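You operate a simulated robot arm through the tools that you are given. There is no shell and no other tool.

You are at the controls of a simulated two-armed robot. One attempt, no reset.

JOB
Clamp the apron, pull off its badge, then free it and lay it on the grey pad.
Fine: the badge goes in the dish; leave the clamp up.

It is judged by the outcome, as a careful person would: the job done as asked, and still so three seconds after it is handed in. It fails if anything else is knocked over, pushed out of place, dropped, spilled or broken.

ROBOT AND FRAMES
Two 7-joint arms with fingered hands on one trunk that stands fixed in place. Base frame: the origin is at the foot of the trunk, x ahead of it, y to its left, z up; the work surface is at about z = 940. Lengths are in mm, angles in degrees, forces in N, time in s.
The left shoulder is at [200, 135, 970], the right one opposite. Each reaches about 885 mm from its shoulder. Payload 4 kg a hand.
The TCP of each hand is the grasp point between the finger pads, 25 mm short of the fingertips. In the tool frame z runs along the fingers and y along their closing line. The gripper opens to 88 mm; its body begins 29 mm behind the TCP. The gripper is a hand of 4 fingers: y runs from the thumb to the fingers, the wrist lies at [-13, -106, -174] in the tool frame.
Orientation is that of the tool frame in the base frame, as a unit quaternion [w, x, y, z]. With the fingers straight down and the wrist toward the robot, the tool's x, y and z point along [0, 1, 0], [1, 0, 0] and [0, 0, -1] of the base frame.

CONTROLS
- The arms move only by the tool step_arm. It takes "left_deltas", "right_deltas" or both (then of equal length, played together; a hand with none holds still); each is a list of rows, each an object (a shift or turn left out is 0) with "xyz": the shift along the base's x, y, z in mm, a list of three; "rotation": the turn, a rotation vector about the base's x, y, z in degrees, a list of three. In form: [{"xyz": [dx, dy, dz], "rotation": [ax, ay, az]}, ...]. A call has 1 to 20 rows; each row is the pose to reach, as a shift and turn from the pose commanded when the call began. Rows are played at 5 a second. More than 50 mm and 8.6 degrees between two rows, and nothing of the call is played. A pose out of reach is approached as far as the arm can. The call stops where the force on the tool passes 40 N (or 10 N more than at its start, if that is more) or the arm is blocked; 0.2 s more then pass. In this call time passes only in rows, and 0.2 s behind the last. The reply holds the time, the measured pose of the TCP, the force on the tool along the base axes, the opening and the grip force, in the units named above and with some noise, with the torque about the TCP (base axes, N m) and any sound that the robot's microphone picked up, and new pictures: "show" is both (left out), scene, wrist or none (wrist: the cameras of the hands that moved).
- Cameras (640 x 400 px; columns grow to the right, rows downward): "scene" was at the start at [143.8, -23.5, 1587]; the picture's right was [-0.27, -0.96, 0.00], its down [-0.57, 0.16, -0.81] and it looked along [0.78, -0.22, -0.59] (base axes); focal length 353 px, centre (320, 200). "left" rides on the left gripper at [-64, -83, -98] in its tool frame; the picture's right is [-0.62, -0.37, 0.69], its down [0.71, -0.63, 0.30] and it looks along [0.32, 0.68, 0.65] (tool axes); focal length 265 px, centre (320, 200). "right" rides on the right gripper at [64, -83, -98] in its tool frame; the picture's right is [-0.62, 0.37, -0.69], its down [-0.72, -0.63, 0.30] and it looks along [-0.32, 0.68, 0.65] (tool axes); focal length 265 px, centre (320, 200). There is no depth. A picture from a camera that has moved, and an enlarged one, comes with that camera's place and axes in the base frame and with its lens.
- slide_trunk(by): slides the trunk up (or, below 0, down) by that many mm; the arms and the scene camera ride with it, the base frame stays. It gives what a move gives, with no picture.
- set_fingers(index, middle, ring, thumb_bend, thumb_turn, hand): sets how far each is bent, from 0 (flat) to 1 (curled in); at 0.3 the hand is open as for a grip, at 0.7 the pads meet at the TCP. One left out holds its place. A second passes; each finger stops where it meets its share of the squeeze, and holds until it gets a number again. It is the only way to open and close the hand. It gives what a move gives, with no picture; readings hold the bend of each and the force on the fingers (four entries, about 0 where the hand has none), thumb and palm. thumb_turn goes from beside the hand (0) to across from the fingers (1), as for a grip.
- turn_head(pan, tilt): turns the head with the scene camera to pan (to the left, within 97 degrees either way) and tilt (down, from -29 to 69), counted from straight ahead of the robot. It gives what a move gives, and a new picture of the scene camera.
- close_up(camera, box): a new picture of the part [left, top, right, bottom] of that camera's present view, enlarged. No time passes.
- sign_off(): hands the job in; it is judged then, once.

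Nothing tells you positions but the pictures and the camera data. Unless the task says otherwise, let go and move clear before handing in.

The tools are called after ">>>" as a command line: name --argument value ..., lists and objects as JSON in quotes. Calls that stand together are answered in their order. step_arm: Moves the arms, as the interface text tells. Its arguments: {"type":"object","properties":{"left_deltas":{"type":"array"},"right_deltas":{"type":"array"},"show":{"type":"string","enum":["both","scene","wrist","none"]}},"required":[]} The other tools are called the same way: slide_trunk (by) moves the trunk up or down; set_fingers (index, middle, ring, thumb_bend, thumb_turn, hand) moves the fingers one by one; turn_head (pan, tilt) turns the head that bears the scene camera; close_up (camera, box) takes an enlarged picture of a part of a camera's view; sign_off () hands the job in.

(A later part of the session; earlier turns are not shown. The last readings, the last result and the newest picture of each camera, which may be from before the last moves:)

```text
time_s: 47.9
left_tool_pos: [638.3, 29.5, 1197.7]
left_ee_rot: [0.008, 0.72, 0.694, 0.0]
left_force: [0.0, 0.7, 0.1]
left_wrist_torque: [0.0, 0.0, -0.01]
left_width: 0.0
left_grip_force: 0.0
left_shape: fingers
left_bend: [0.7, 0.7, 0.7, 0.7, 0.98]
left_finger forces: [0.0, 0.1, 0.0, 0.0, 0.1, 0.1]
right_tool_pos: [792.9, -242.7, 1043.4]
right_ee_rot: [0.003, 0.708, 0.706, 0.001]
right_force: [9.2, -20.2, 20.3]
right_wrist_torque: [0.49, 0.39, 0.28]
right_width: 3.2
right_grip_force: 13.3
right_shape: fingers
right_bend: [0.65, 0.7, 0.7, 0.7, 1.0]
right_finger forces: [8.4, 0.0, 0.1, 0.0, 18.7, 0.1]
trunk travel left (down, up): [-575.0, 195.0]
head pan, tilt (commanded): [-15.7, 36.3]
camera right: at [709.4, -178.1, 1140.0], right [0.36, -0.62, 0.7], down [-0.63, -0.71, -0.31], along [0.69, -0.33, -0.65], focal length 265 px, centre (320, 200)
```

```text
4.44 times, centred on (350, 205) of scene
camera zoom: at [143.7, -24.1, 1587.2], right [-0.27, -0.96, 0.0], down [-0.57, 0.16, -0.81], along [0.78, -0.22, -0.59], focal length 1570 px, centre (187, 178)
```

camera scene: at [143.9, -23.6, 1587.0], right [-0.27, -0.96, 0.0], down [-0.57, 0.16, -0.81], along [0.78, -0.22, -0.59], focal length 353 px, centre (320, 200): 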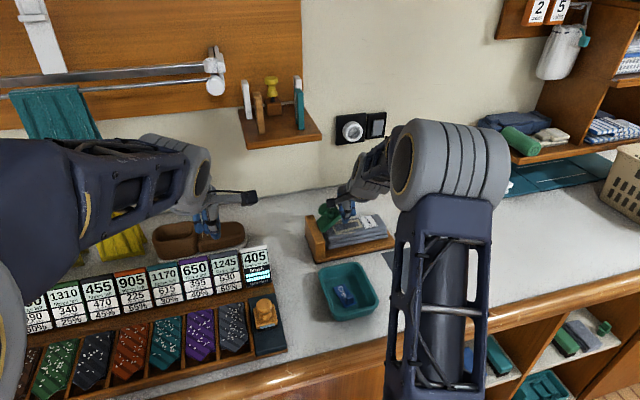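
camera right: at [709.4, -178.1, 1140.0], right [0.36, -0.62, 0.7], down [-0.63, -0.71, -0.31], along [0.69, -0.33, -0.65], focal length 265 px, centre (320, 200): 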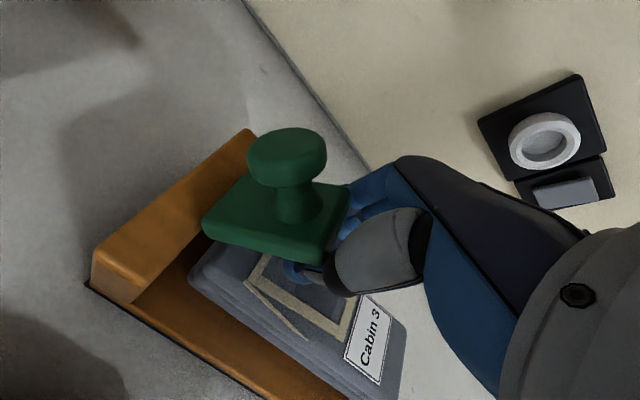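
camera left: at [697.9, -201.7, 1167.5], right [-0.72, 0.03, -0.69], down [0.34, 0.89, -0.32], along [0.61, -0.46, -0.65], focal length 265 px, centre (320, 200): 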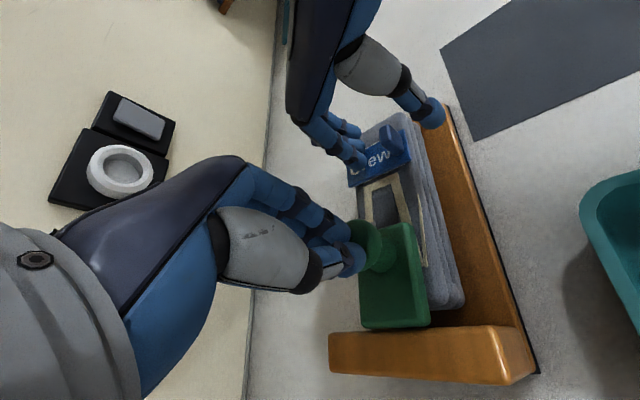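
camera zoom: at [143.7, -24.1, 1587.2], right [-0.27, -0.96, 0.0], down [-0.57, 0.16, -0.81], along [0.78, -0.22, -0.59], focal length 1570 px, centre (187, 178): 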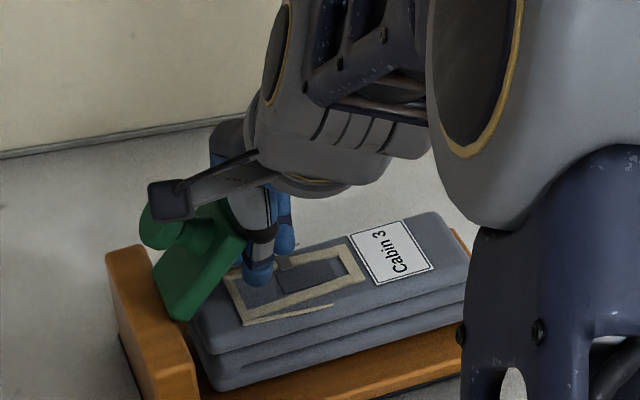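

The block has started to slide left: I was pushing 20 N sideways and jamming the plate instead of swinging it. I'll back off at once and measure how far it moved.

>>> step_arm --right_deltas '[{"xyz": [0, -10, 0]}, {"xyz": [0, -25, 0]}, {"xyz": [0, -45, 0]}, {"xyz": [-10, -75, 30]}, {"xyz": [-30, -100, 70]}, {"xyz": [-60, -120, 100]}]' --show "both"

>>> close_up --camera "scene" --box '[280, 180, 480, 330]'

>>> close_up --camera "scene" --box '[290, 190, 410, 270]'

```text
refused: row 5 steps farther than a row can; nothing moved
```

```text
2.67 times, centred on (380, 255) of scene
camera zoom: at [143.7, -24.1, 1587.2], right [-0.27, -0.96, 0.0], down [-0.57, 0.16, -0.81], along [0.78, -0.22, -0.59], focal length 942 px, centre (160, 53)
```

zoom: 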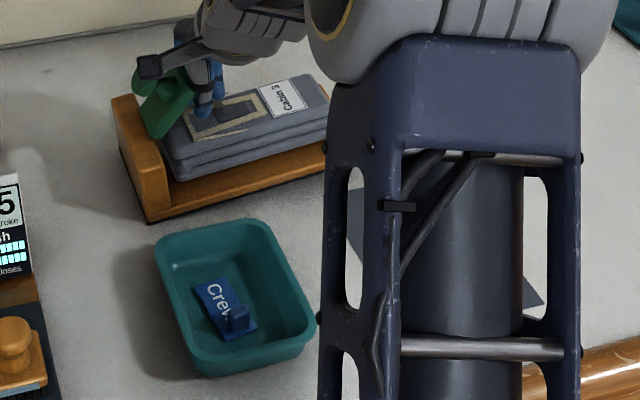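

```text
5.00 times, centred on (350, 230) of scene
camera zoom: at [143.7, -24.1, 1587.2], right [-0.27, -0.96, 0.0], down [-0.57, 0.16, -0.81], along [0.78, -0.22, -0.59], focal length 1766 px, centre (170, 50)
```

zoom: 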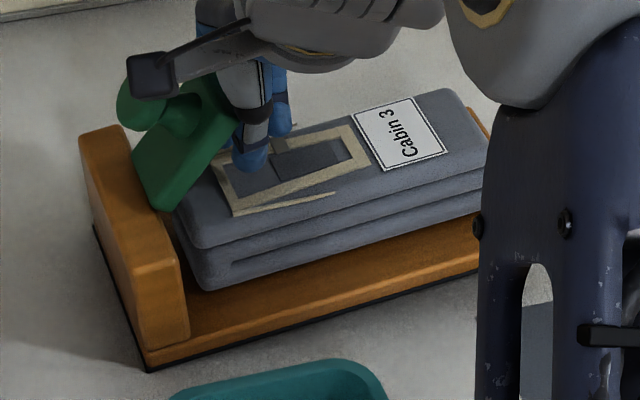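

That move was refused, so nothing changed. The bottom-left edge is still in place, so the block is tipping up on its right side rather than sliding. I'll reverse the push slowly to set it down gently.

>>> step_arm --right_deltas '[{"xyz": [0, -2.5, 0]}, {"xyz": [0, -5, 0]}, {"xyz": [0, -7.5, 0]}, {"xyz": [0, -10, 0]}, {"xyz": [0, -12.5, 0]}, {"xyz": [0, -15, 0]}, {"xyz": [0, -17.5, 0]}, {"xyz": [0, -20, 0]}, {"xyz": [0, -22.5, 0]}, {"xyz": [0, -25, 0]}, {"xyz": [0, -27.5, 0]}, {"xyz": [0, -30, 0]}, {"xyz": [0, -33, 0]}, {"xyz": [0, -36, 0]}, {"xyz": [0, -40, 0]}]' --show "both"

>>> close_up --camera "scene" --box '[290, 190, 410, 270]'

```text
time_s: 51.1
left_tool_pos: [639.4, 28.8, 1198.6]
left_ee_rot: [0.007, 0.721, 0.693, 0.001]
left_force: [0.0, -0.3, -0.5]
left_wrist_torque: [0.0, 0.02, 0.0]
left_width: 0.0
left_grip_force: 0.0
left_shape: fingers
left_bend: [0.7, 0.7, 0.7, 0.7, 0.98]
left_finger forces: [0.0, 0.1, 0.0, 0.0, 0.1, 0.1]
right_tool_pos: [792.3, -281.6, 1040.6]
right_ee_rot: [0.0, 0.707, 0.707, 0.0]
right_force: [-0.2, 0.5, 0.4]
right_wrist_torque: [0.0, -0.02, 0.0]
right_width: 0.0
right_grip_force: 0.0
right_shape: fingers
right_bend: [0.7, 0.7, 0.7, 0.7, 0.98]
right_finger forces: [0.0, 0.1, 0.0, 0.1, 0.0, 0.0]
trunk travel left (down, up): [-575.0, 195.0]
head pan, tilt (commanded): [-15.7, 36.3]
camera scene: at [143.9, -23.4, 1587.0], right [-0.27, -0.96, 0.0], down [-0.57, 0.16, -0.81], along [0.78, -0.22, -0.59], focal length 353 px, centre (320, 200)
camera right: at [709.5, -217.1, 1138.3], right [0.37, -0.62, 0.69], down [-0.63, -0.71, -0.3], along [0.68, -0.32, -0.65], focal length 265 px, centre (320, 200)
```

scene: 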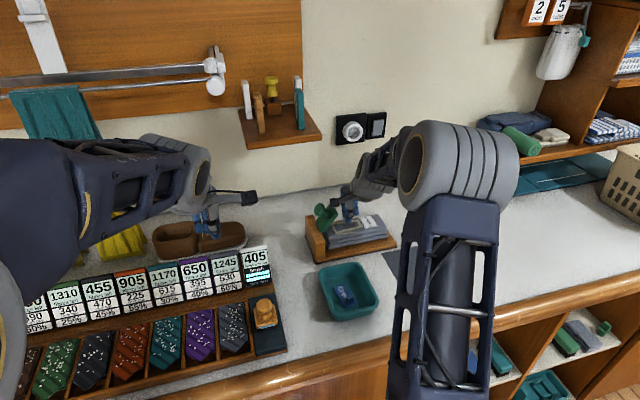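
right: 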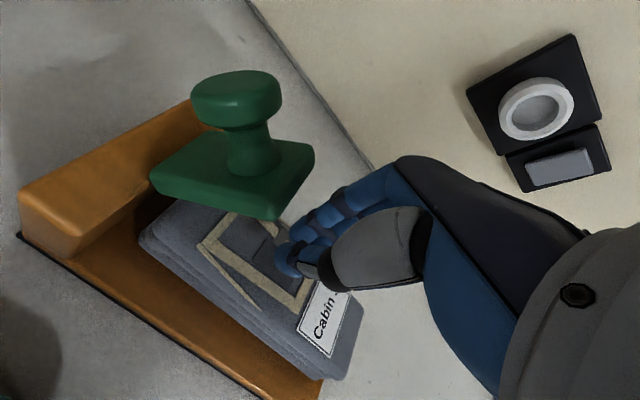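

```text
5.00 times, centred on (350, 230) of scene
camera zoom: at [143.9, -23.4, 1587.0], right [-0.27, -0.96, 0.0], down [-0.57, 0.16, -0.81], along [0.78, -0.22, -0.59], focal length 1766 px, centre (170, 50)
```

zoom: 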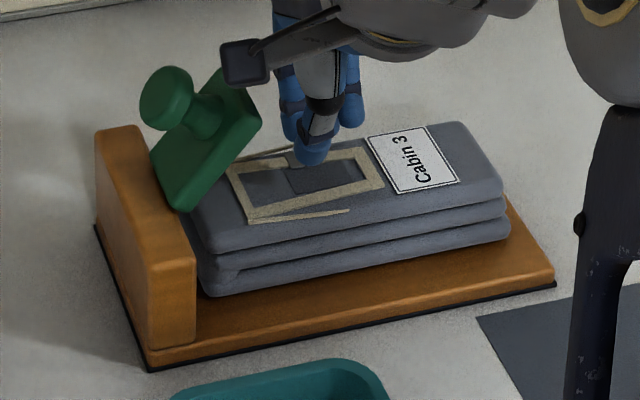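

The block is flat again, exactly at its original place, and the plate is now about 57° up. I'll finish by following the plate edge's arc, upward as well as left, so the push swings it instead of jamming.

>>> step_arm --right_deltas '[{"xyz": [0, 0, 10]}, {"xyz": [0, 6, 20]}, {"xyz": [0, 14, 20]}, {"xyz": [0, 20, 20]}]' --show "wrist"

>>> close_up --camera "scene" --box '[290, 180, 390, 250]'

>>> close_up --camera "right" --box '[140, 60, 400, 300]'

```text
time_s: 52.1
left_tool_pos: [638.3, 28.9, 1197.9]
left_ee_rot: [0.007, 0.721, 0.693, 0.001]
left_force: [0.1, -0.7, -0.7]
left_wrist_torque: [0.02, -0.02, -0.02]
left_width: 0.1
left_grip_force: 0.1
left_shape: fingers
left_bend: [0.7, 0.7, 0.7, 0.7, 0.98]
left_finger forces: [0.0, 0.1, 0.0, 0.0, 0.0, 0.1]
right_tool_pos: [792.0, -263.0, 1061.3]
right_ee_rot: [0.0, 0.708, 0.706, -0.001]
right_force: [0.1, 0.2, -0.5]
right_wrist_torque: [-0.02, -0.02, 0.0]
right_width: 0.1
right_grip_force: 0.0
right_shape: fingers
right_bend: [0.7, 0.7, 0.7, 0.7, 0.98]
right_finger forces: [0.1, 0.1, 0.0, 0.0, 0.1, 0.0]
trunk travel left (down, up): [-575.0, 195.0]
head pan, tilt (commanded): [-15.7, 36.3]
camera right: at [709.2, -197.7, 1158.4], right [0.37, -0.62, 0.69], down [-0.63, -0.71, -0.3], along [0.68, -0.33, -0.65], focal length 265 px, centre (320, 200)
```

right: 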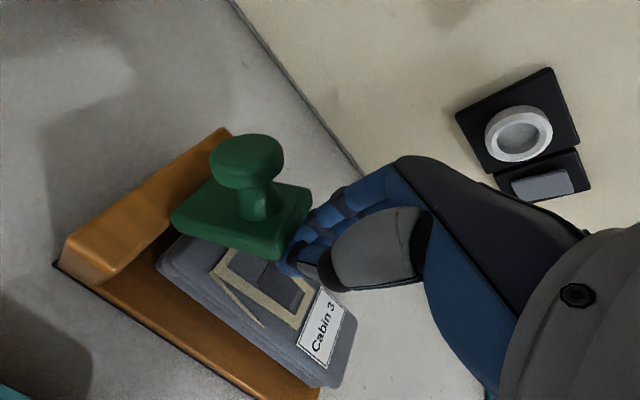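

```text
5.71 times, centred on (340, 215) of scene
camera zoom: at [143.9, -23.5, 1587.0], right [-0.27, -0.96, 0.0], down [-0.57, 0.16, -0.81], along [0.78, -0.22, -0.59], focal length 2018 px, centre (206, 114)
```

zoom: 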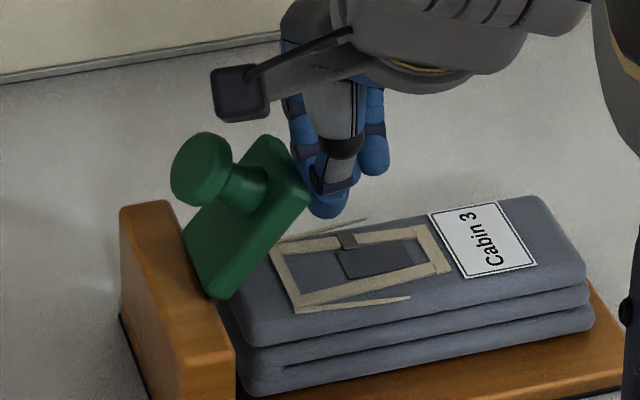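

```text
1.67 times, centred on (270, 180) of right
camera zoom: at [709.2, -197.7, 1158.4], right [0.37, -0.62, 0.69], down [-0.63, -0.71, -0.3], along [0.68, -0.33, -0.65], focal length 442 px, centre (403, 233)
```

zoom: 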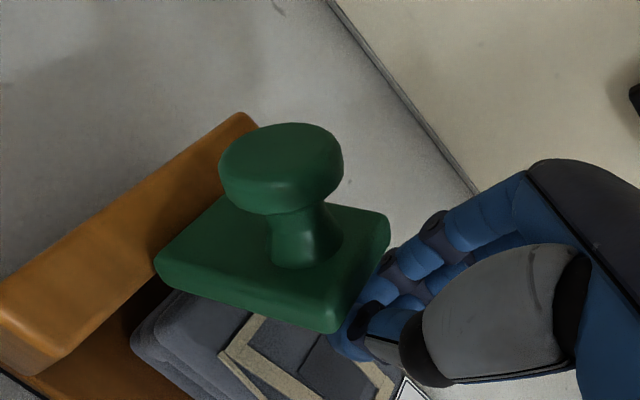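

>>> step_arm --right_deltas '[{"xyz": [0, 2, 1]}, {"xyz": [0, 5, 3.5]}, {"xyz": [0, 8, 6]}, {"xyz": [0, 11, 8]}, {"xyz": [0, 14, 10]}, {"xyz": [0, 17, 11.5]}]' --show "wrist"

>>> close_up --camera "scene" --box '[290, 190, 410, 270]'

```text
time_s: 53.5
left_tool_pos: [638.2, 29.2, 1197.3]
left_ee_rot: [0.007, 0.721, 0.693, 0.0]
left_force: [-1.1, -0.3, 0.7]
left_wrist_torque: [-0.02, 0.01, -0.01]
left_width: 0.0
left_grip_force: 0.1
left_shape: fingers
left_bend: [0.7, 0.7, 0.7, 0.7, 0.98]
left_finger forces: [0.1, 0.1, 0.0, 0.0, 0.0, 0.0]
right_tool_pos: [792.3, -245.0, 1074.6]
right_ee_rot: [0.0, 0.708, 0.706, 0.0]
right_force: [0.7, -2.9, 0.7]
right_wrist_torque: [-0.02, 0.01, -0.03]
right_width: 0.1
right_grip_force: 1.7
right_shape: fingers
right_bend: [0.7, 0.7, 0.7, 0.7, 0.98]
right_finger forces: [2.8, 0.1, 0.0, 0.1, 0.4, 0.0]
trunk travel left (down, up): [-575.0, 195.0]
head pan, tilt (commanded): [-15.7, 36.3]
camera right: at [709.0, -180.5, 1170.7], right [0.37, -0.62, 0.69], down [-0.63, -0.71, -0.3], along [0.68, -0.32, -0.65], focal length 265 px, centre (320, 200)
```

right: 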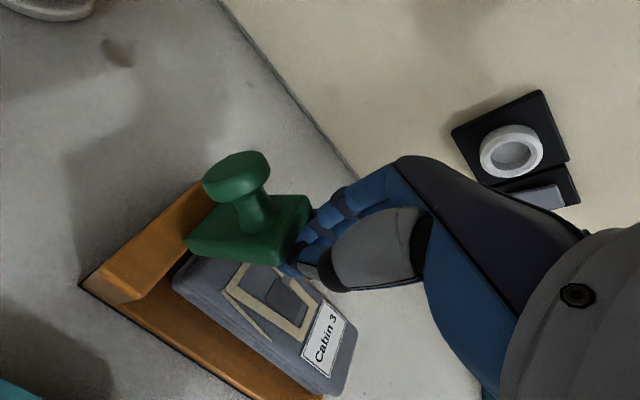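

```text
5.00 times, centred on (350, 230) of scene
camera zoom: at [143.9, -23.6, 1587.1], right [-0.27, -0.96, 0.0], down [-0.57, 0.16, -0.81], along [0.78, -0.22, -0.59], focal length 1766 px, centre (170, 50)
```

zoom: 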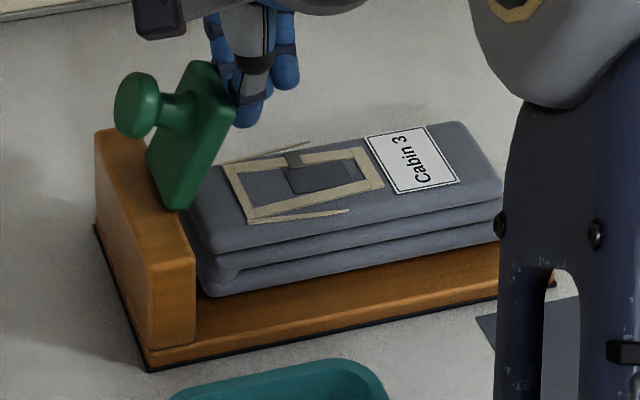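

That works: only 3 N and the block is still. I'll continue the arc to vertical.

>>> step_arm --right_deltas '[{"xyz": [0, 3.3, 1.4]}, {"xyz": [0, 6.5, 2.5]}, {"xyz": [0, 9.9, 3.5]}, {"xyz": [0, 13.2, 4.3]}, {"xyz": [0, 16.6, 4.9]}, {"xyz": [0, 20.1, 5.4]}, {"xyz": [0, 23.6, 5.7]}, {"xyz": [0, 27.1, 5.8]}]' --show "wrist"

>>> close_up --camera "scene" --box '[290, 190, 410, 270]'

```text
time_s: 55.3
left_tool_pos: [637.3, 29.6, 1197.7]
left_ee_rot: [0.007, 0.721, 0.693, 0.001]
left_force: [-0.8, -0.4, -0.3]
left_wrist_torque: [0.0, -0.03, 0.02]
left_width: 0.0
left_grip_force: 0.1
left_shape: fingers
left_bend: [0.7, 0.7, 0.7, 0.7, 0.98]
left_finger forces: [0.0, 0.0, 0.1, 0.1, 0.0, 0.0]
right_tool_pos: [792.5, -216.0, 1077.4]
right_ee_rot: [-0.001, 0.707, 0.707, -0.001]
right_force: [0.4, -2.8, 2.0]
right_wrist_torque: [0.01, -0.05, 0.0]
right_width: 0.0
right_grip_force: 1.4
right_shape: fingers
right_bend: [0.7, 0.7, 0.7, 0.7, 0.98]
right_finger forces: [2.1, 0.1, 0.1, 0.0, 0.9, 0.0]
trunk travel left (down, up): [-575.0, 195.0]
head pan, tilt (commanded): [-15.7, 36.3]
camera right: at [709.0, -152.2, 1175.5], right [0.37, -0.62, 0.69], down [-0.63, -0.71, -0.3], along [0.68, -0.32, -0.66], focal length 265 px, centre (320, 200)
```

right: 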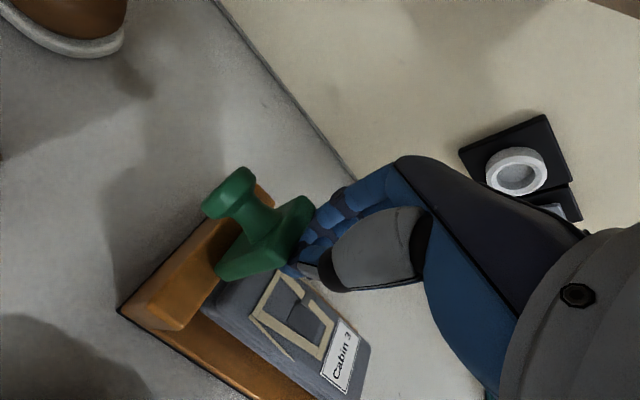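

```text
5.00 times, centred on (350, 230) of scene
camera zoom: at [143.8, -23.6, 1587.0], right [-0.27, -0.96, 0.0], down [-0.57, 0.16, -0.81], along [0.78, -0.22, -0.59], focal length 1766 px, centre (170, 50)
```

zoom: 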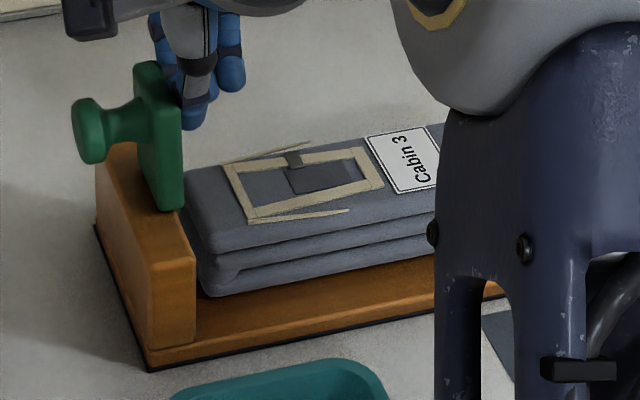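

The plate is just past upright. A few millimetres more will bring it to its original leaning-back position.

>>> step_arm --right_deltas '[{"xyz": [0, 2.5, 0]}, {"xyz": [0, 5, -0.2]}, {"xyz": [0, 7.5, -0.4]}, {"xyz": [0, 9, -0.6]}]' --show "none"

>>> close_up --camera "scene" --box '[290, 190, 410, 270]'

```text
time_s: 56.3
left_tool_pos: [637.5, 28.2, 1197.5]
left_ee_rot: [0.007, 0.72, 0.694, 0.001]
left_force: [-0.5, -0.8, 0.2]
left_wrist_torque: [-0.01, -0.01, -0.01]
left_width: 0.1
left_grip_force: 0.0
left_shape: fingers
left_bend: [0.7, 0.7, 0.7, 0.7, 0.98]
left_finger forces: [0.1, 0.1, 0.1, 0.0, 0.0, 0.0]
right_tool_pos: [791.3, -208.4, 1077.1]
right_ee_rot: [0.0, 0.707, 0.707, 0.0]
right_force: [1.5, -2.8, 1.8]
right_wrist_torque: [-0.04, -0.05, 0.02]
right_width: 0.1
right_grip_force: 2.1
right_shape: fingers
right_bend: [0.7, 0.7, 0.7, 0.7, 0.98]
right_finger forces: [2.4, 0.0, 0.0, 0.0, 1.1, 0.0]
trunk travel left (down, up): [-575.0, 195.0]
head pan, tilt (commanded): [-15.7, 36.3]
```

```text
5.00 times, centred on (350, 230) of scene
camera zoom: at [143.9, -23.6, 1587.0], right [-0.27, -0.96, 0.0], down [-0.57, 0.16, -0.81], along [0.78, -0.22, -0.59], focal length 1766 px, centre (170, 50)
```

zoom: 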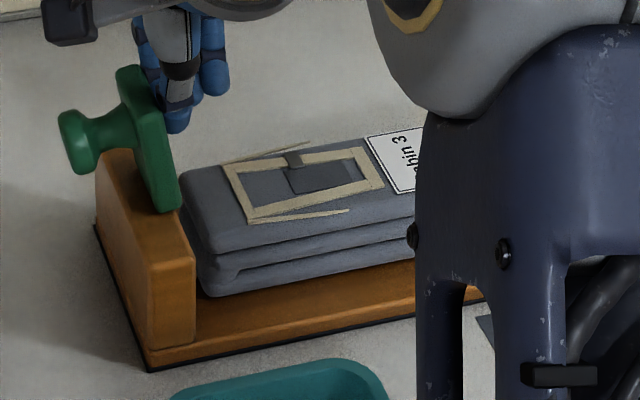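

The clamp is back up in its original pose and the block hasn't moved. I'll back the right hand off, open it, and measure the apron carefully.

>>> step_arm --right_deltas '[{"xyz": [0, -12, 0]}, {"xyz": [0, -40, 5]}, {"xyz": [0, -80, 20]}, {"xyz": [-20, -115, 45]}, {"xyz": [-55, -140, 65]}, {"xyz": [-95, -160, 75]}, {"xyz": [-135, -185, 80]}, {"xyz": [-160, -215, 82]}]' --show "both"

>>> close_up --camera "scene" --box '[280, 180, 480, 330]'

>>> close_up --camera "scene" --box '[300, 195, 405, 265]'

>>> close_up --camera "right" --box '[60, 0, 300, 220]'

```text
time_s: 58.1
left_tool_pos: [638.2, 29.5, 1198.6]
left_ee_rot: [0.007, 0.721, 0.693, 0.0]
left_force: [-0.4, -0.1, -0.4]
left_wrist_torque: [0.01, 0.05, -0.01]
left_width: 0.0
left_grip_force: 0.0
left_shape: fingers
left_bend: [0.7, 0.7, 0.7, 0.7, 0.98]
left_finger forces: [0.0, 0.1, 0.1, 0.1, 0.1, 0.1]
right_tool_pos: [631.2, -425.9, 1158.2]
right_ee_rot: [0.001, 0.707, 0.707, 0.0]
right_force: [-0.4, -0.1, -0.1]
right_wrist_torque: [0.03, 0.01, 0.07]
right_width: 0.1
right_grip_force: 0.1
right_shape: fingers
right_bend: [0.7, 0.7, 0.7, 0.7, 0.98]
right_finger forces: [0.0, 0.0, 0.0, 0.1, 0.0, 0.0]
trunk travel left (down, up): [-575.0, 195.0]
head pan, tilt (commanded): [-15.7, 36.3]
camera scene: at [144.1, -23.2, 1587.0], right [-0.27, -0.96, 0.0], down [-0.57, 0.16, -0.81], along [0.78, -0.22, -0.59], focal length 353 px, centre (320, 200)
camera right: at [546.8, -360.5, 1256.0], right [0.37, -0.62, 0.69], down [-0.63, -0.71, -0.3], along [0.68, -0.32, -0.65], focal length 265 px, centre (320, 200)
```

scene: 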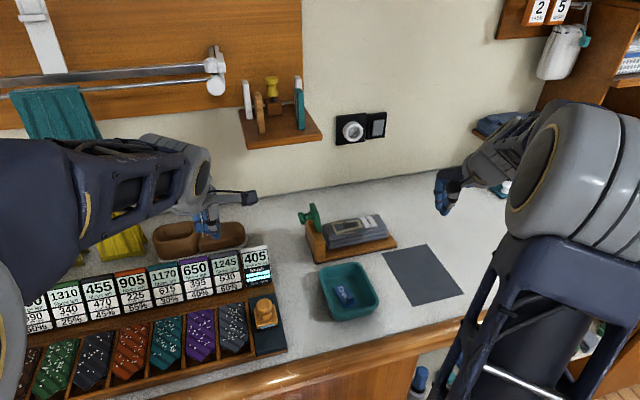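
right: 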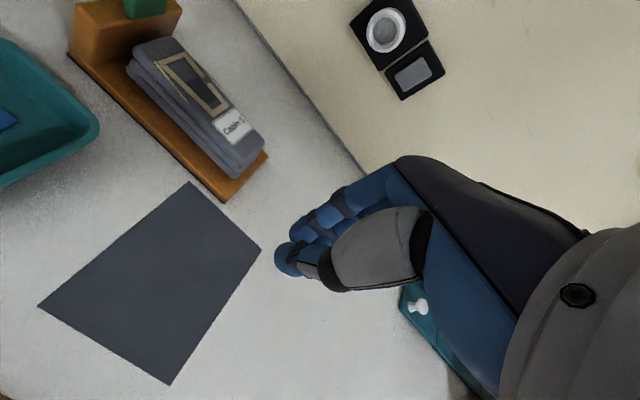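

```text
2.67 times, centred on (380, 255) of scene
camera zoom: at [144.1, -23.2, 1587.0], right [-0.27, -0.96, 0.0], down [-0.57, 0.16, -0.81], along [0.78, -0.22, -0.59], focal length 942 px, centre (160, 53)
```

zoom: 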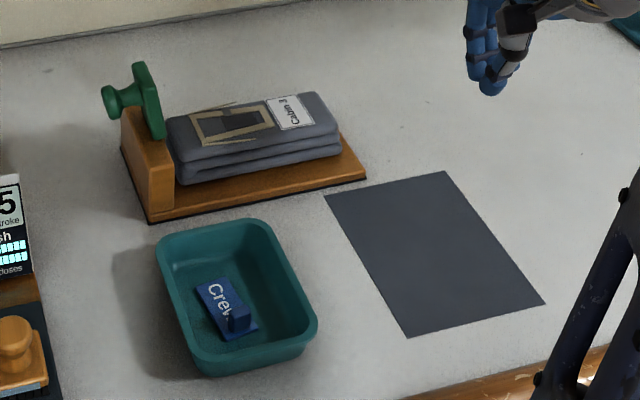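

```text
5.71 times, centred on (352, 230) of scene
camera zoom: at [144.1, -23.2, 1587.0], right [-0.27, -0.96, 0.0], down [-0.57, 0.16, -0.81], along [0.78, -0.22, -0.59], focal length 2018 px, centre (134, 29)
```

zoom: 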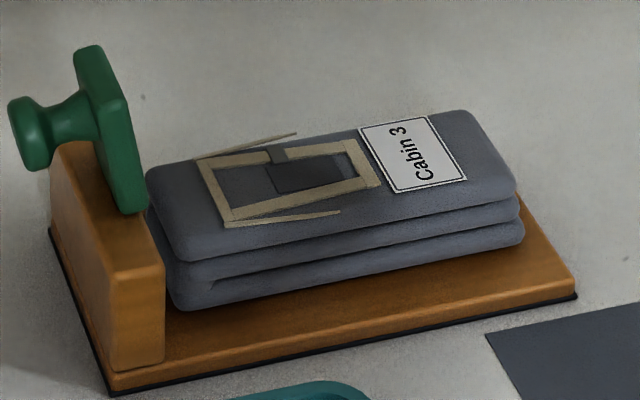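

```text
1.82 times, centred on (180, 110) of right
camera zoom: at [546.8, -360.5, 1256.0], right [0.37, -0.62, 0.69], down [-0.63, -0.71, -0.3], along [0.68, -0.32, -0.65], focal length 483 px, centre (574, 364)
```

zoom: 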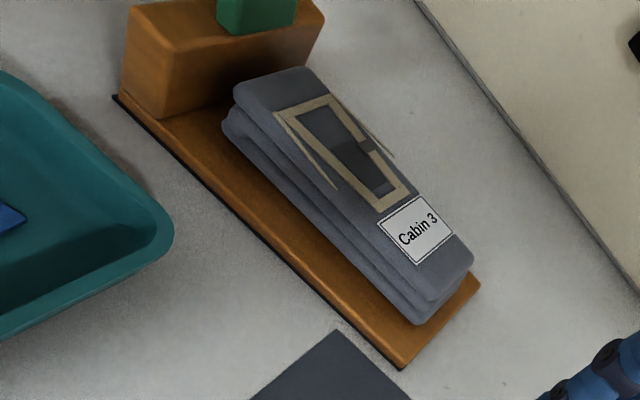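

Everything matches the original layout: clamp up, badge in the dish, block in place. The apron spans about x 762–817, y −217 to −383, z 951–997, and the pad x 555–725, y −478 to −350. I'll open the right hand and go above the apron's middle.

>>> set_fingers --hand "right" --index 0.3 --middle 0.3 --ring 0.3 --thumb_bend 0.3

>>> step_arm --right_deltas '[{"xyz": [32, 20, -5]}, {"xyz": [64, 42, -15]}, {"xyz": [96, 66, -30]}, {"xyz": [128, 95, -45]}, {"xyz": [150, 120, -60]}, {"xyz": [158, 132, -78]}]' --show "both"

>>> close_up --camera "scene" --box '[300, 160, 420, 260]'

>>> close_up --camera "right" --box '[100, 80, 400, 340]'

```text
time_s: 59.1
left_tool_pos: [637.7, 30.2, 1197.6]
left_ee_rot: [0.006, 0.721, 0.693, 0.001]
left_force: [-0.3, 0.7, -1.0]
left_wrist_torque: [0.02, 0.03, -0.01]
left_width: 0.0
left_grip_force: 0.1
left_shape: fingers
left_bend: [0.7, 0.7, 0.7, 0.7, 0.98]
left_finger forces: [0.0, 0.0, 0.0, 0.0, 0.0, 0.1]
right_tool_pos: [629.8, -425.5, 1158.5]
right_ee_rot: [0.0, 0.708, 0.707, 0.001]
right_force: [-0.7, -1.1, -0.4]
right_wrist_torque: [-0.03, 0.0, -0.01]
right_width: 84.7
right_grip_force: 0.0
right_shape: fingers
right_bend: [0.3, 0.3, 0.3, 0.3, 0.98]
right_finger forces: [0.0, 0.0, 0.0, 0.0, 0.0, 0.0]
trunk travel left (down, up): [-575.0, 195.0]
head pan, tilt (commanded): [-15.7, 36.3]
```

```text
time_s: 60.5
left_tool_pos: [637.9, 29.8, 1199.0]
left_ee_rot: [0.006, 0.72, 0.694, 0.001]
left_force: [0.0, -0.7, -0.1]
left_wrist_torque: [0.02, -0.02, -0.01]
left_width: 0.1
left_grip_force: 0.1
left_shape: fingers
left_bend: [0.7, 0.7, 0.7, 0.7, 0.98]
left_finger forces: [0.0, 0.1, 0.1, 0.0, 0.0, 0.0]
right_tool_pos: [791.6, -292.1, 1081.9]
right_ee_rot: [-0.001, 0.708, 0.706, 0.0]
right_force: [-0.3, -0.3, 0.6]
right_wrist_torque: [0.03, -0.01, 0.01]
right_width: 84.3
right_grip_force: 0.0
right_shape: fingers
right_bend: [0.3, 0.3, 0.3, 0.3, 0.98]
right_finger forces: [0.1, 0.1, 0.0, 0.0, 0.0, 0.0]
trunk travel left (down, up): [-575.0, 195.0]
head pan, tilt (commanded): [-15.7, 36.3]
camera scene: at [143.7, -23.6, 1587.1], right [-0.27, -0.96, 0.0], down [-0.57, 0.16, -0.81], along [0.78, -0.22, -0.59], focal length 353 px, centre (320, 200)
camera right: at [707.8, -226.7, 1178.9], right [0.37, -0.62, 0.69], down [-0.63, -0.71, -0.3], along [0.68, -0.33, -0.65], focal length 265 px, centre (320, 200)
```

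scene: 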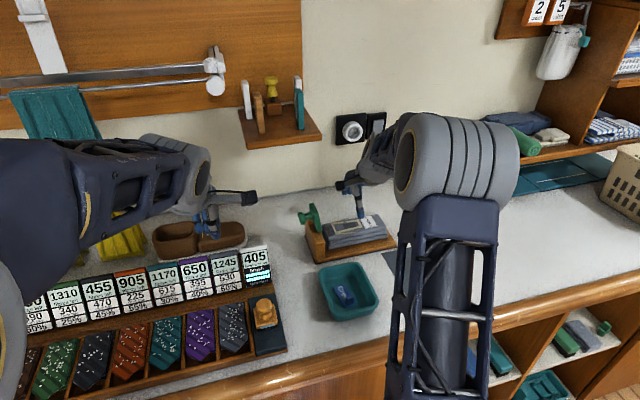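
right: 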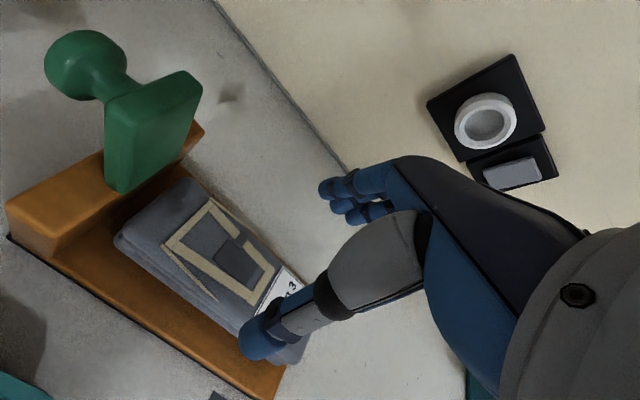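

```text
4.00 times, centred on (360, 210) of scene
camera zoom: at [143.7, -23.6, 1587.1], right [-0.27, -0.96, 0.0], down [-0.57, 0.16, -0.81], along [0.78, -0.22, -0.59], focal length 1413 px, centre (160, 160)
```

zoom: 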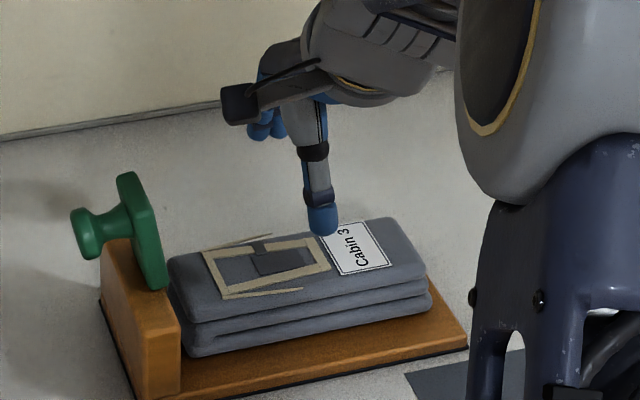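

```text
1.54 times, centred on (250, 210) of right
camera zoom: at [707.8, -226.7, 1178.9], right [0.37, -0.62, 0.69], down [-0.63, -0.71, -0.3], along [0.68, -0.33, -0.65], focal length 408 px, centre (428, 185)
```

zoom: 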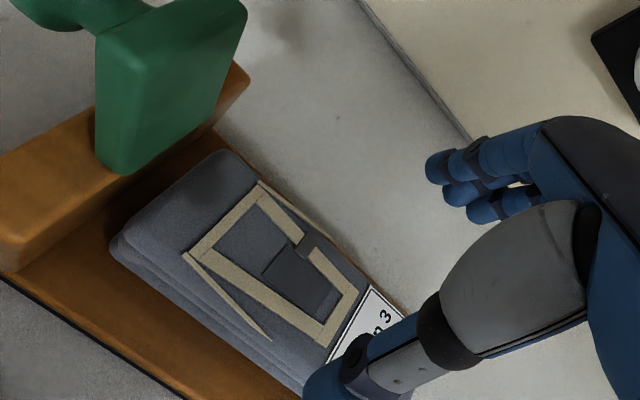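

The open hand straddles the apron with about 5–7 mm each side. I'll descend part way and check.

>>> step_arm --right_deltas '[{"xyz": [0, -1, -25]}, {"xyz": [0, -1, -48]}, {"xyz": [0, -1, -60]}]' --show "wrist"

>>> close_up --camera "scene" --box '[310, 180, 400, 260]'

>>> close_up --camera "right" --box '[180, 120, 420, 340]'

```text
time_s: 61.3
left_tool_pos: [637.8, 28.5, 1199.2]
left_ee_rot: [0.007, 0.721, 0.693, 0.0]
left_force: [-0.3, 0.2, -0.2]
left_wrist_torque: [-0.03, -0.02, 0.0]
left_width: 0.2
left_grip_force: 0.1
left_shape: fingers
left_bend: [0.7, 0.7, 0.7, 0.7, 0.98]
left_finger forces: [0.1, 0.0, 0.0, 0.0, 0.0, 0.1]
right_tool_pos: [791.2, -294.2, 1021.8]
right_ee_rot: [0.0, 0.707, 0.707, 0.0]
right_force: [0.4, -0.4, -0.5]
right_wrist_torque: [0.03, -0.01, -0.02]
right_width: 84.4
right_grip_force: 0.1
right_shape: fingers
right_bend: [0.3, 0.3, 0.3, 0.3, 0.98]
right_finger forces: [0.1, 0.0, 0.0, 0.0, 0.0, 0.0]
trunk travel left (down, up): [-575.0, 195.0]
head pan, tilt (commanded): [-15.7, 36.3]
camera right: at [707.5, -228.5, 1119.1], right [0.37, -0.62, 0.69], down [-0.63, -0.71, -0.3], along [0.68, -0.33, -0.65], focal length 265 px, centre (320, 200)
```

right: 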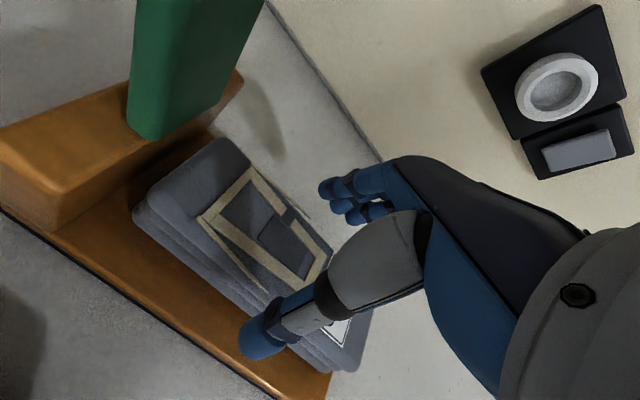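

```text
5.00 times, centred on (355, 220) of scene
camera zoom: at [143.8, -23.4, 1587.1], right [-0.27, -0.96, 0.0], down [-0.57, 0.16, -0.81], along [0.78, -0.22, -0.59], focal length 1766 px, centre (145, 100)
```

zoom: 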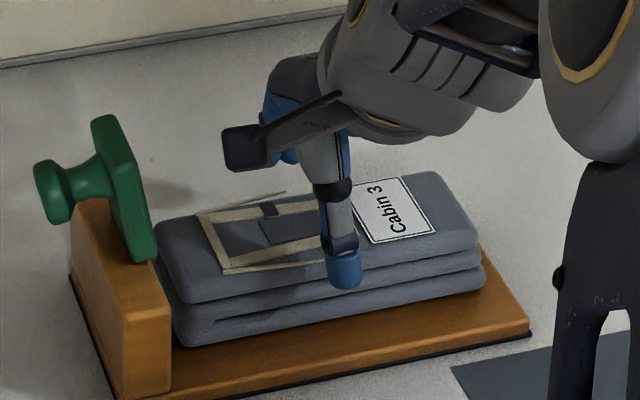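

```text
1.82 times, centred on (300, 230) of right
camera zoom: at [707.5, -228.5, 1119.1], right [0.37, -0.62, 0.69], down [-0.63, -0.71, -0.3], along [0.68, -0.33, -0.65], focal length 483 px, centre (356, 146)
```

zoom: 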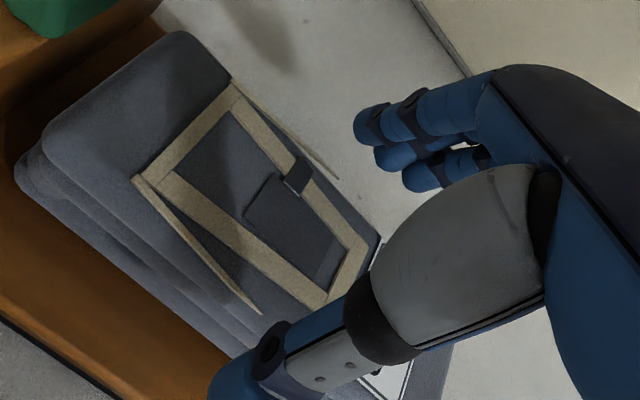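

Thumb is in front and the fingers are behind the apron, all clear. I'll go down the last 27 mm slowly.

>>> step_arm --right_deltas '[{"xyz": [0, 0, -8]}, {"xyz": [0, 0, -15]}, {"xyz": [0, 0, -21]}, {"xyz": [0, 0, -26]}]' --show "wrist"

>>> close_up --camera "scene" --box '[310, 180, 400, 260]'

>>> close_up --camera "right" --box '[180, 120, 420, 340]'

```text
time_s: 62.3
left_tool_pos: [638.1, 28.4, 1198.2]
left_ee_rot: [0.007, 0.72, 0.694, 0.001]
left_force: [-0.1, 0.1, -0.1]
left_wrist_torque: [0.03, 0.02, -0.01]
left_width: 0.0
left_grip_force: 0.0
left_shape: fingers
left_bend: [0.7, 0.7, 0.7, 0.7, 0.98]
left_finger forces: [0.0, 0.0, 0.1, 0.0, 0.0, 0.1]
right_tool_pos: [791.0, -293.6, 995.6]
right_ee_rot: [0.0, 0.707, 0.707, 0.001]
right_force: [-0.7, -0.2, -0.8]
right_wrist_torque: [0.02, -0.03, -0.01]
right_width: 84.6
right_grip_force: 0.1
right_shape: fingers
right_bend: [0.3, 0.3, 0.3, 0.3, 0.98]
right_finger forces: [0.0, 0.0, 0.0, 0.0, 0.1, 0.0]
trunk travel left (down, up): [-575.0, 195.0]
head pan, tilt (commanded): [-15.7, 36.3]
camera right: at [707.1, -228.6, 1093.2], right [0.37, -0.62, 0.69], down [-0.63, -0.71, -0.3], along [0.68, -0.33, -0.65], focal length 265 px, centre (320, 200)
```

right: 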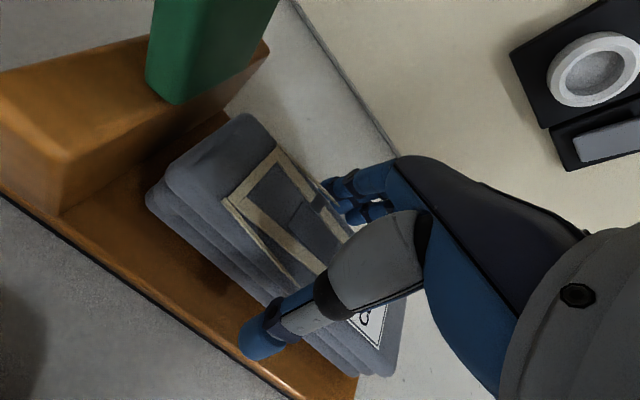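

```text
5.00 times, centred on (355, 220) of scene
camera zoom: at [143.8, -23.4, 1587.0], right [-0.27, -0.96, 0.0], down [-0.57, 0.16, -0.81], along [0.78, -0.22, -0.59], focal length 1766 px, centre (145, 100)
```

zoom: 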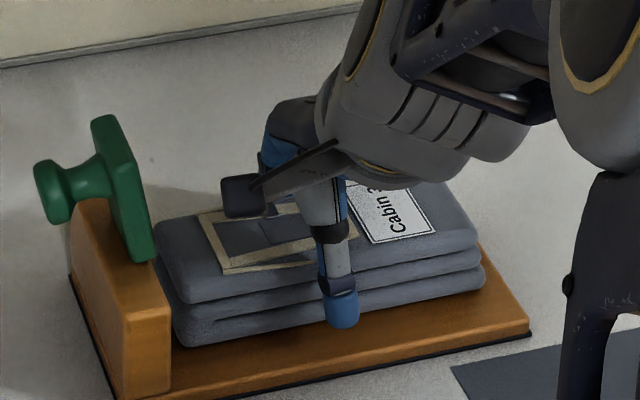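

```text
1.82 times, centred on (300, 230) of right
camera zoom: at [707.1, -228.6, 1093.2], right [0.37, -0.62, 0.69], down [-0.63, -0.71, -0.3], along [0.68, -0.33, -0.65], focal length 483 px, centre (356, 146)
```

zoom: 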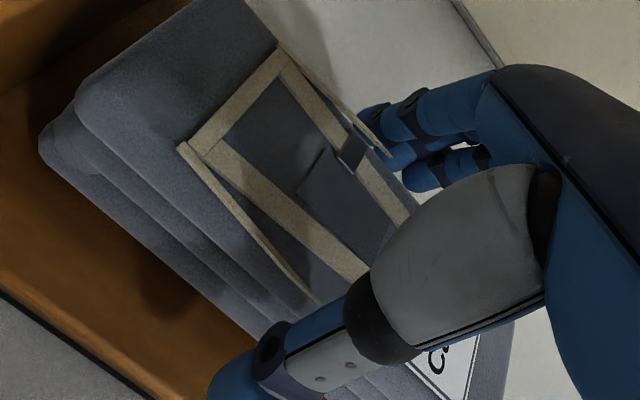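

In position; the fingertips sit at mid-height of the fold stack. I'll close gently.

>>> set_fingers --hand "right" --index 0.48 --middle 0.48 --ring 0.48 --thumb_bend 0.48

>>> close_up --camera "scene" --box '[310, 180, 400, 260]'

>>> close_up --camera "right" --box '[180, 120, 420, 340]'

```text
time_s: 63.3
left_tool_pos: [639.0, 29.1, 1198.5]
left_ee_rot: [0.007, 0.72, 0.693, 0.0]
left_force: [0.3, 0.7, -0.1]
left_wrist_torque: [-0.01, -0.01, -0.01]
left_width: 0.0
left_grip_force: 0.1
left_shape: fingers
left_bend: [0.7, 0.7, 0.7, 0.7, 0.98]
left_finger forces: [0.1, 0.0, 0.0, 0.0, 0.1, 0.1]
right_tool_pos: [792.0, -293.7, 996.1]
right_ee_rot: [0.0, 0.708, 0.706, 0.0]
right_force: [1.3, -0.3, -0.3]
right_wrist_torque: [0.03, -0.07, 0.05]
right_width: 59.5
right_grip_force: 8.5
right_shape: fingers
right_bend: [0.43, 0.46, 0.45, 0.42, 0.97]
right_finger forces: [4.8, 1.9, 1.7, 0.0, 7.9, 0.0]
trunk travel left (down, up): [-575.0, 195.0]
head pan, tilt (commanded): [-15.7, 36.3]
```

```text
5.00 times, centred on (355, 220) of scene
camera zoom: at [143.9, -23.5, 1587.0], right [-0.27, -0.96, 0.0], down [-0.57, 0.16, -0.81], along [0.78, -0.22, -0.59], focal length 1766 px, centre (145, 100)
```

zoom: 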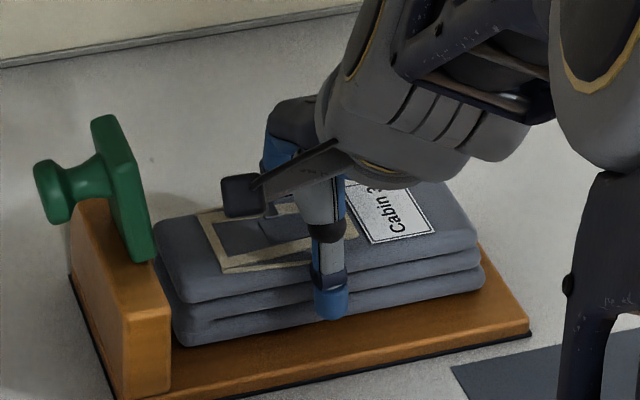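

```text
1.82 times, centred on (300, 230) of right
camera zoom: at [707.2, -228.7, 1093.4], right [0.37, -0.62, 0.69], down [-0.63, -0.71, -0.3], along [0.68, -0.33, -0.65], focal length 483 px, centre (356, 146)
```

zoom: 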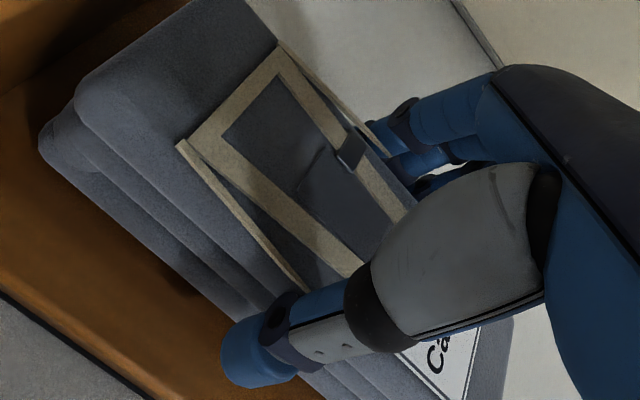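

The apron is gripped at about 8 N. I'll firm up slightly, then lift a little while easing away from the block.

>>> set_fingers --hand "right" --index 0.53 --middle 0.55 --ring 0.55 --thumb_bend 0.53

>>> step_arm --right_deltas '[{"xyz": [0, 0, 2]}, {"xyz": [0, -1, 5]}, {"xyz": [0, -3, 9]}, {"xyz": [0, -6, 14]}]' --show "wrist"

>>> close_up --camera "scene" --box '[300, 180, 400, 260]'

```text
time_s: 64.3
left_tool_pos: [639.2, 29.7, 1199.7]
left_ee_rot: [0.007, 0.721, 0.693, 0.001]
left_force: [-0.3, 0.8, 0.2]
left_wrist_torque: [-0.01, 0.0, 0.0]
left_width: 0.0
left_grip_force: 0.1
left_shape: fingers
left_bend: [0.7, 0.7, 0.7, 0.7, 0.98]
left_finger forces: [0.0, 0.0, 0.0, 0.0, 0.1, 0.0]
right_tool_pos: [790.1, -293.6, 995.9]
right_ee_rot: [0.0, 0.708, 0.706, 0.0]
right_force: [1.2, 0.8, 2.1]
right_wrist_torque: [0.01, -0.17, 0.12]
right_width: 57.6
right_grip_force: 15.4
right_shape: fingers
right_bend: [0.46, 0.49, 0.49, 0.43, 0.96]
right_finger forces: [6.7, 4.9, 4.4, 0.1, 14.7, 0.0]
trunk travel left (down, up): [-575.0, 195.0]
head pan, tilt (commanded): [-15.7, 36.3]
```

```text
time_s: 65.3
left_tool_pos: [638.3, 28.4, 1197.3]
left_ee_rot: [0.007, 0.721, 0.693, 0.001]
left_force: [0.5, -0.9, 0.4]
left_wrist_torque: [0.0, 0.0, -0.01]
left_width: 0.0
left_grip_force: 0.0
left_shape: fingers
left_bend: [0.7, 0.7, 0.7, 0.7, 0.98]
left_finger forces: [0.0, 0.0, 0.1, 0.0, 0.0, 0.0]
right_tool_pos: [790.6, -299.8, 1009.4]
right_ee_rot: [-0.001, 0.708, 0.707, 0.0]
right_force: [0.2, -0.4, -2.5]
right_wrist_torque: [0.03, 0.02, 0.0]
right_width: 57.8
right_grip_force: 14.6
right_shape: fingers
right_bend: [0.46, 0.49, 0.49, 0.43, 0.96]
right_finger forces: [6.6, 4.3, 3.7, 0.0, 14.9, 0.1]
trunk travel left (down, up): [-575.0, 195.0]
head pan, tilt (commanded): [-15.7, 36.3]
camera right: at [706.8, -234.3, 1107.3], right [0.37, -0.62, 0.69], down [-0.63, -0.71, -0.3], along [0.68, -0.33, -0.65], focal length 265 px, centre (320, 200)
```

right: 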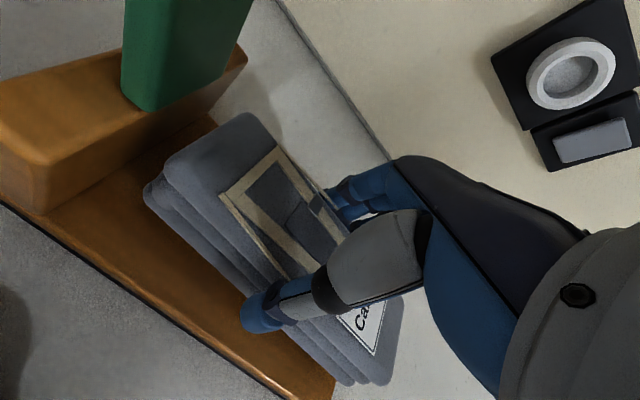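

```text
5.00 times, centred on (350, 220) of scene
camera zoom: at [144.0, -23.5, 1587.0], right [-0.27, -0.96, 0.0], down [-0.57, 0.16, -0.81], along [0.78, -0.22, -0.59], focal length 1766 px, centre (170, 100)
```

zoom: 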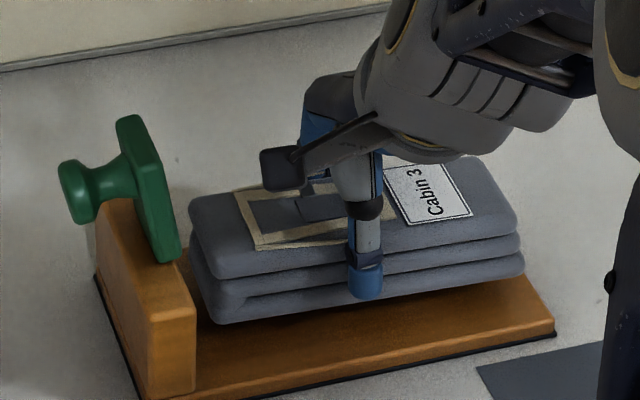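

The apron is held level (2.5 N weight) and clear of the board, and the clamp and block are untouched. Its 166 mm length only fits the pad along x, so I'll lift, move away from the clamp and turn it about 90° on the way.

>>> step_arm --right_deltas '[{"xyz": [0, -10, 25]}, {"xyz": [0, -25, 50]}, {"xyz": [-10, -45, 65], "rotation": [0, 0, 4]}, {"xyz": [-25, -62, 70], "rotation": [0, 0, 12]}, {"xyz": [-40, -75, 70], "rotation": [0, 0, 20]}, {"xyz": [-55, -85, 70], "rotation": [0, 0, 28]}, {"xyz": [-70, -93, 70], "rotation": [0, 0, 36]}]' --show "both"

```text
time_s: 66.9
left_tool_pos: [638.5, 29.6, 1197.9]
left_ee_rot: [0.008, 0.721, 0.693, 0.001]
left_force: [0.9, 0.6, -0.1]
left_wrist_torque: [-0.02, 0.02, 0.04]
left_width: 0.1
left_grip_force: 0.0
left_shape: fingers
left_bend: [0.7, 0.7, 0.7, 0.7, 0.98]
left_finger forces: [0.0, 0.0, 0.1, 0.0, 0.0, 0.0]
right_tool_pos: [720.6, -392.7, 1080.7]
right_ee_rot: [0.001, 0.453, 0.891, 0.0]
right_force: [0.0, -0.2, -2.4]
right_wrist_torque: [0.0, 0.0, 0.04]
right_width: 57.6
right_grip_force: 14.6
right_shape: fingers
right_bend: [0.46, 0.5, 0.5, 0.43, 0.96]
right_finger forces: [6.7, 4.1, 3.7, 0.0, 14.8, 0.0]
trunk travel left (down, up): [-575.0, 195.0]
head pan, tilt (commanded): [-15.7, 36.3]
camera scene: at [144.0, -23.3, 1587.0], right [-0.27, -0.96, 0.0], down [-0.57, 0.16, -0.81], along [0.78, -0.22, -0.59], focal length 353 px, centre (320, 200)
camera right: at [615.6, -389.3, 1177.0], right [0.66, -0.28, 0.69], down [-0.09, -0.95, -0.3], along [0.74, 0.14, -0.65], focal length 265 px, centre (320, 200)
```

scene: 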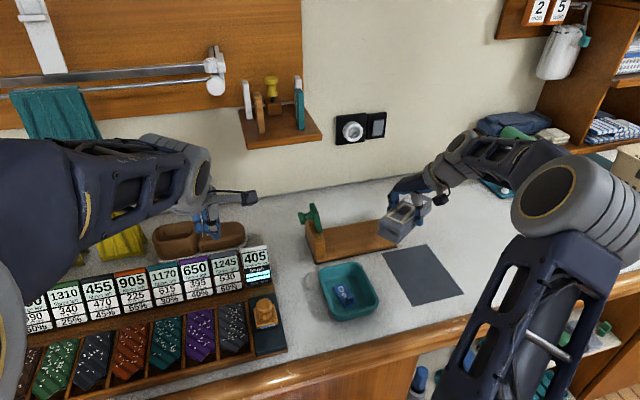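
right: 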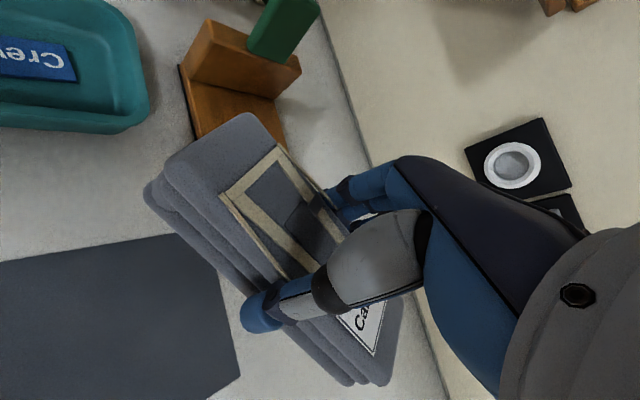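

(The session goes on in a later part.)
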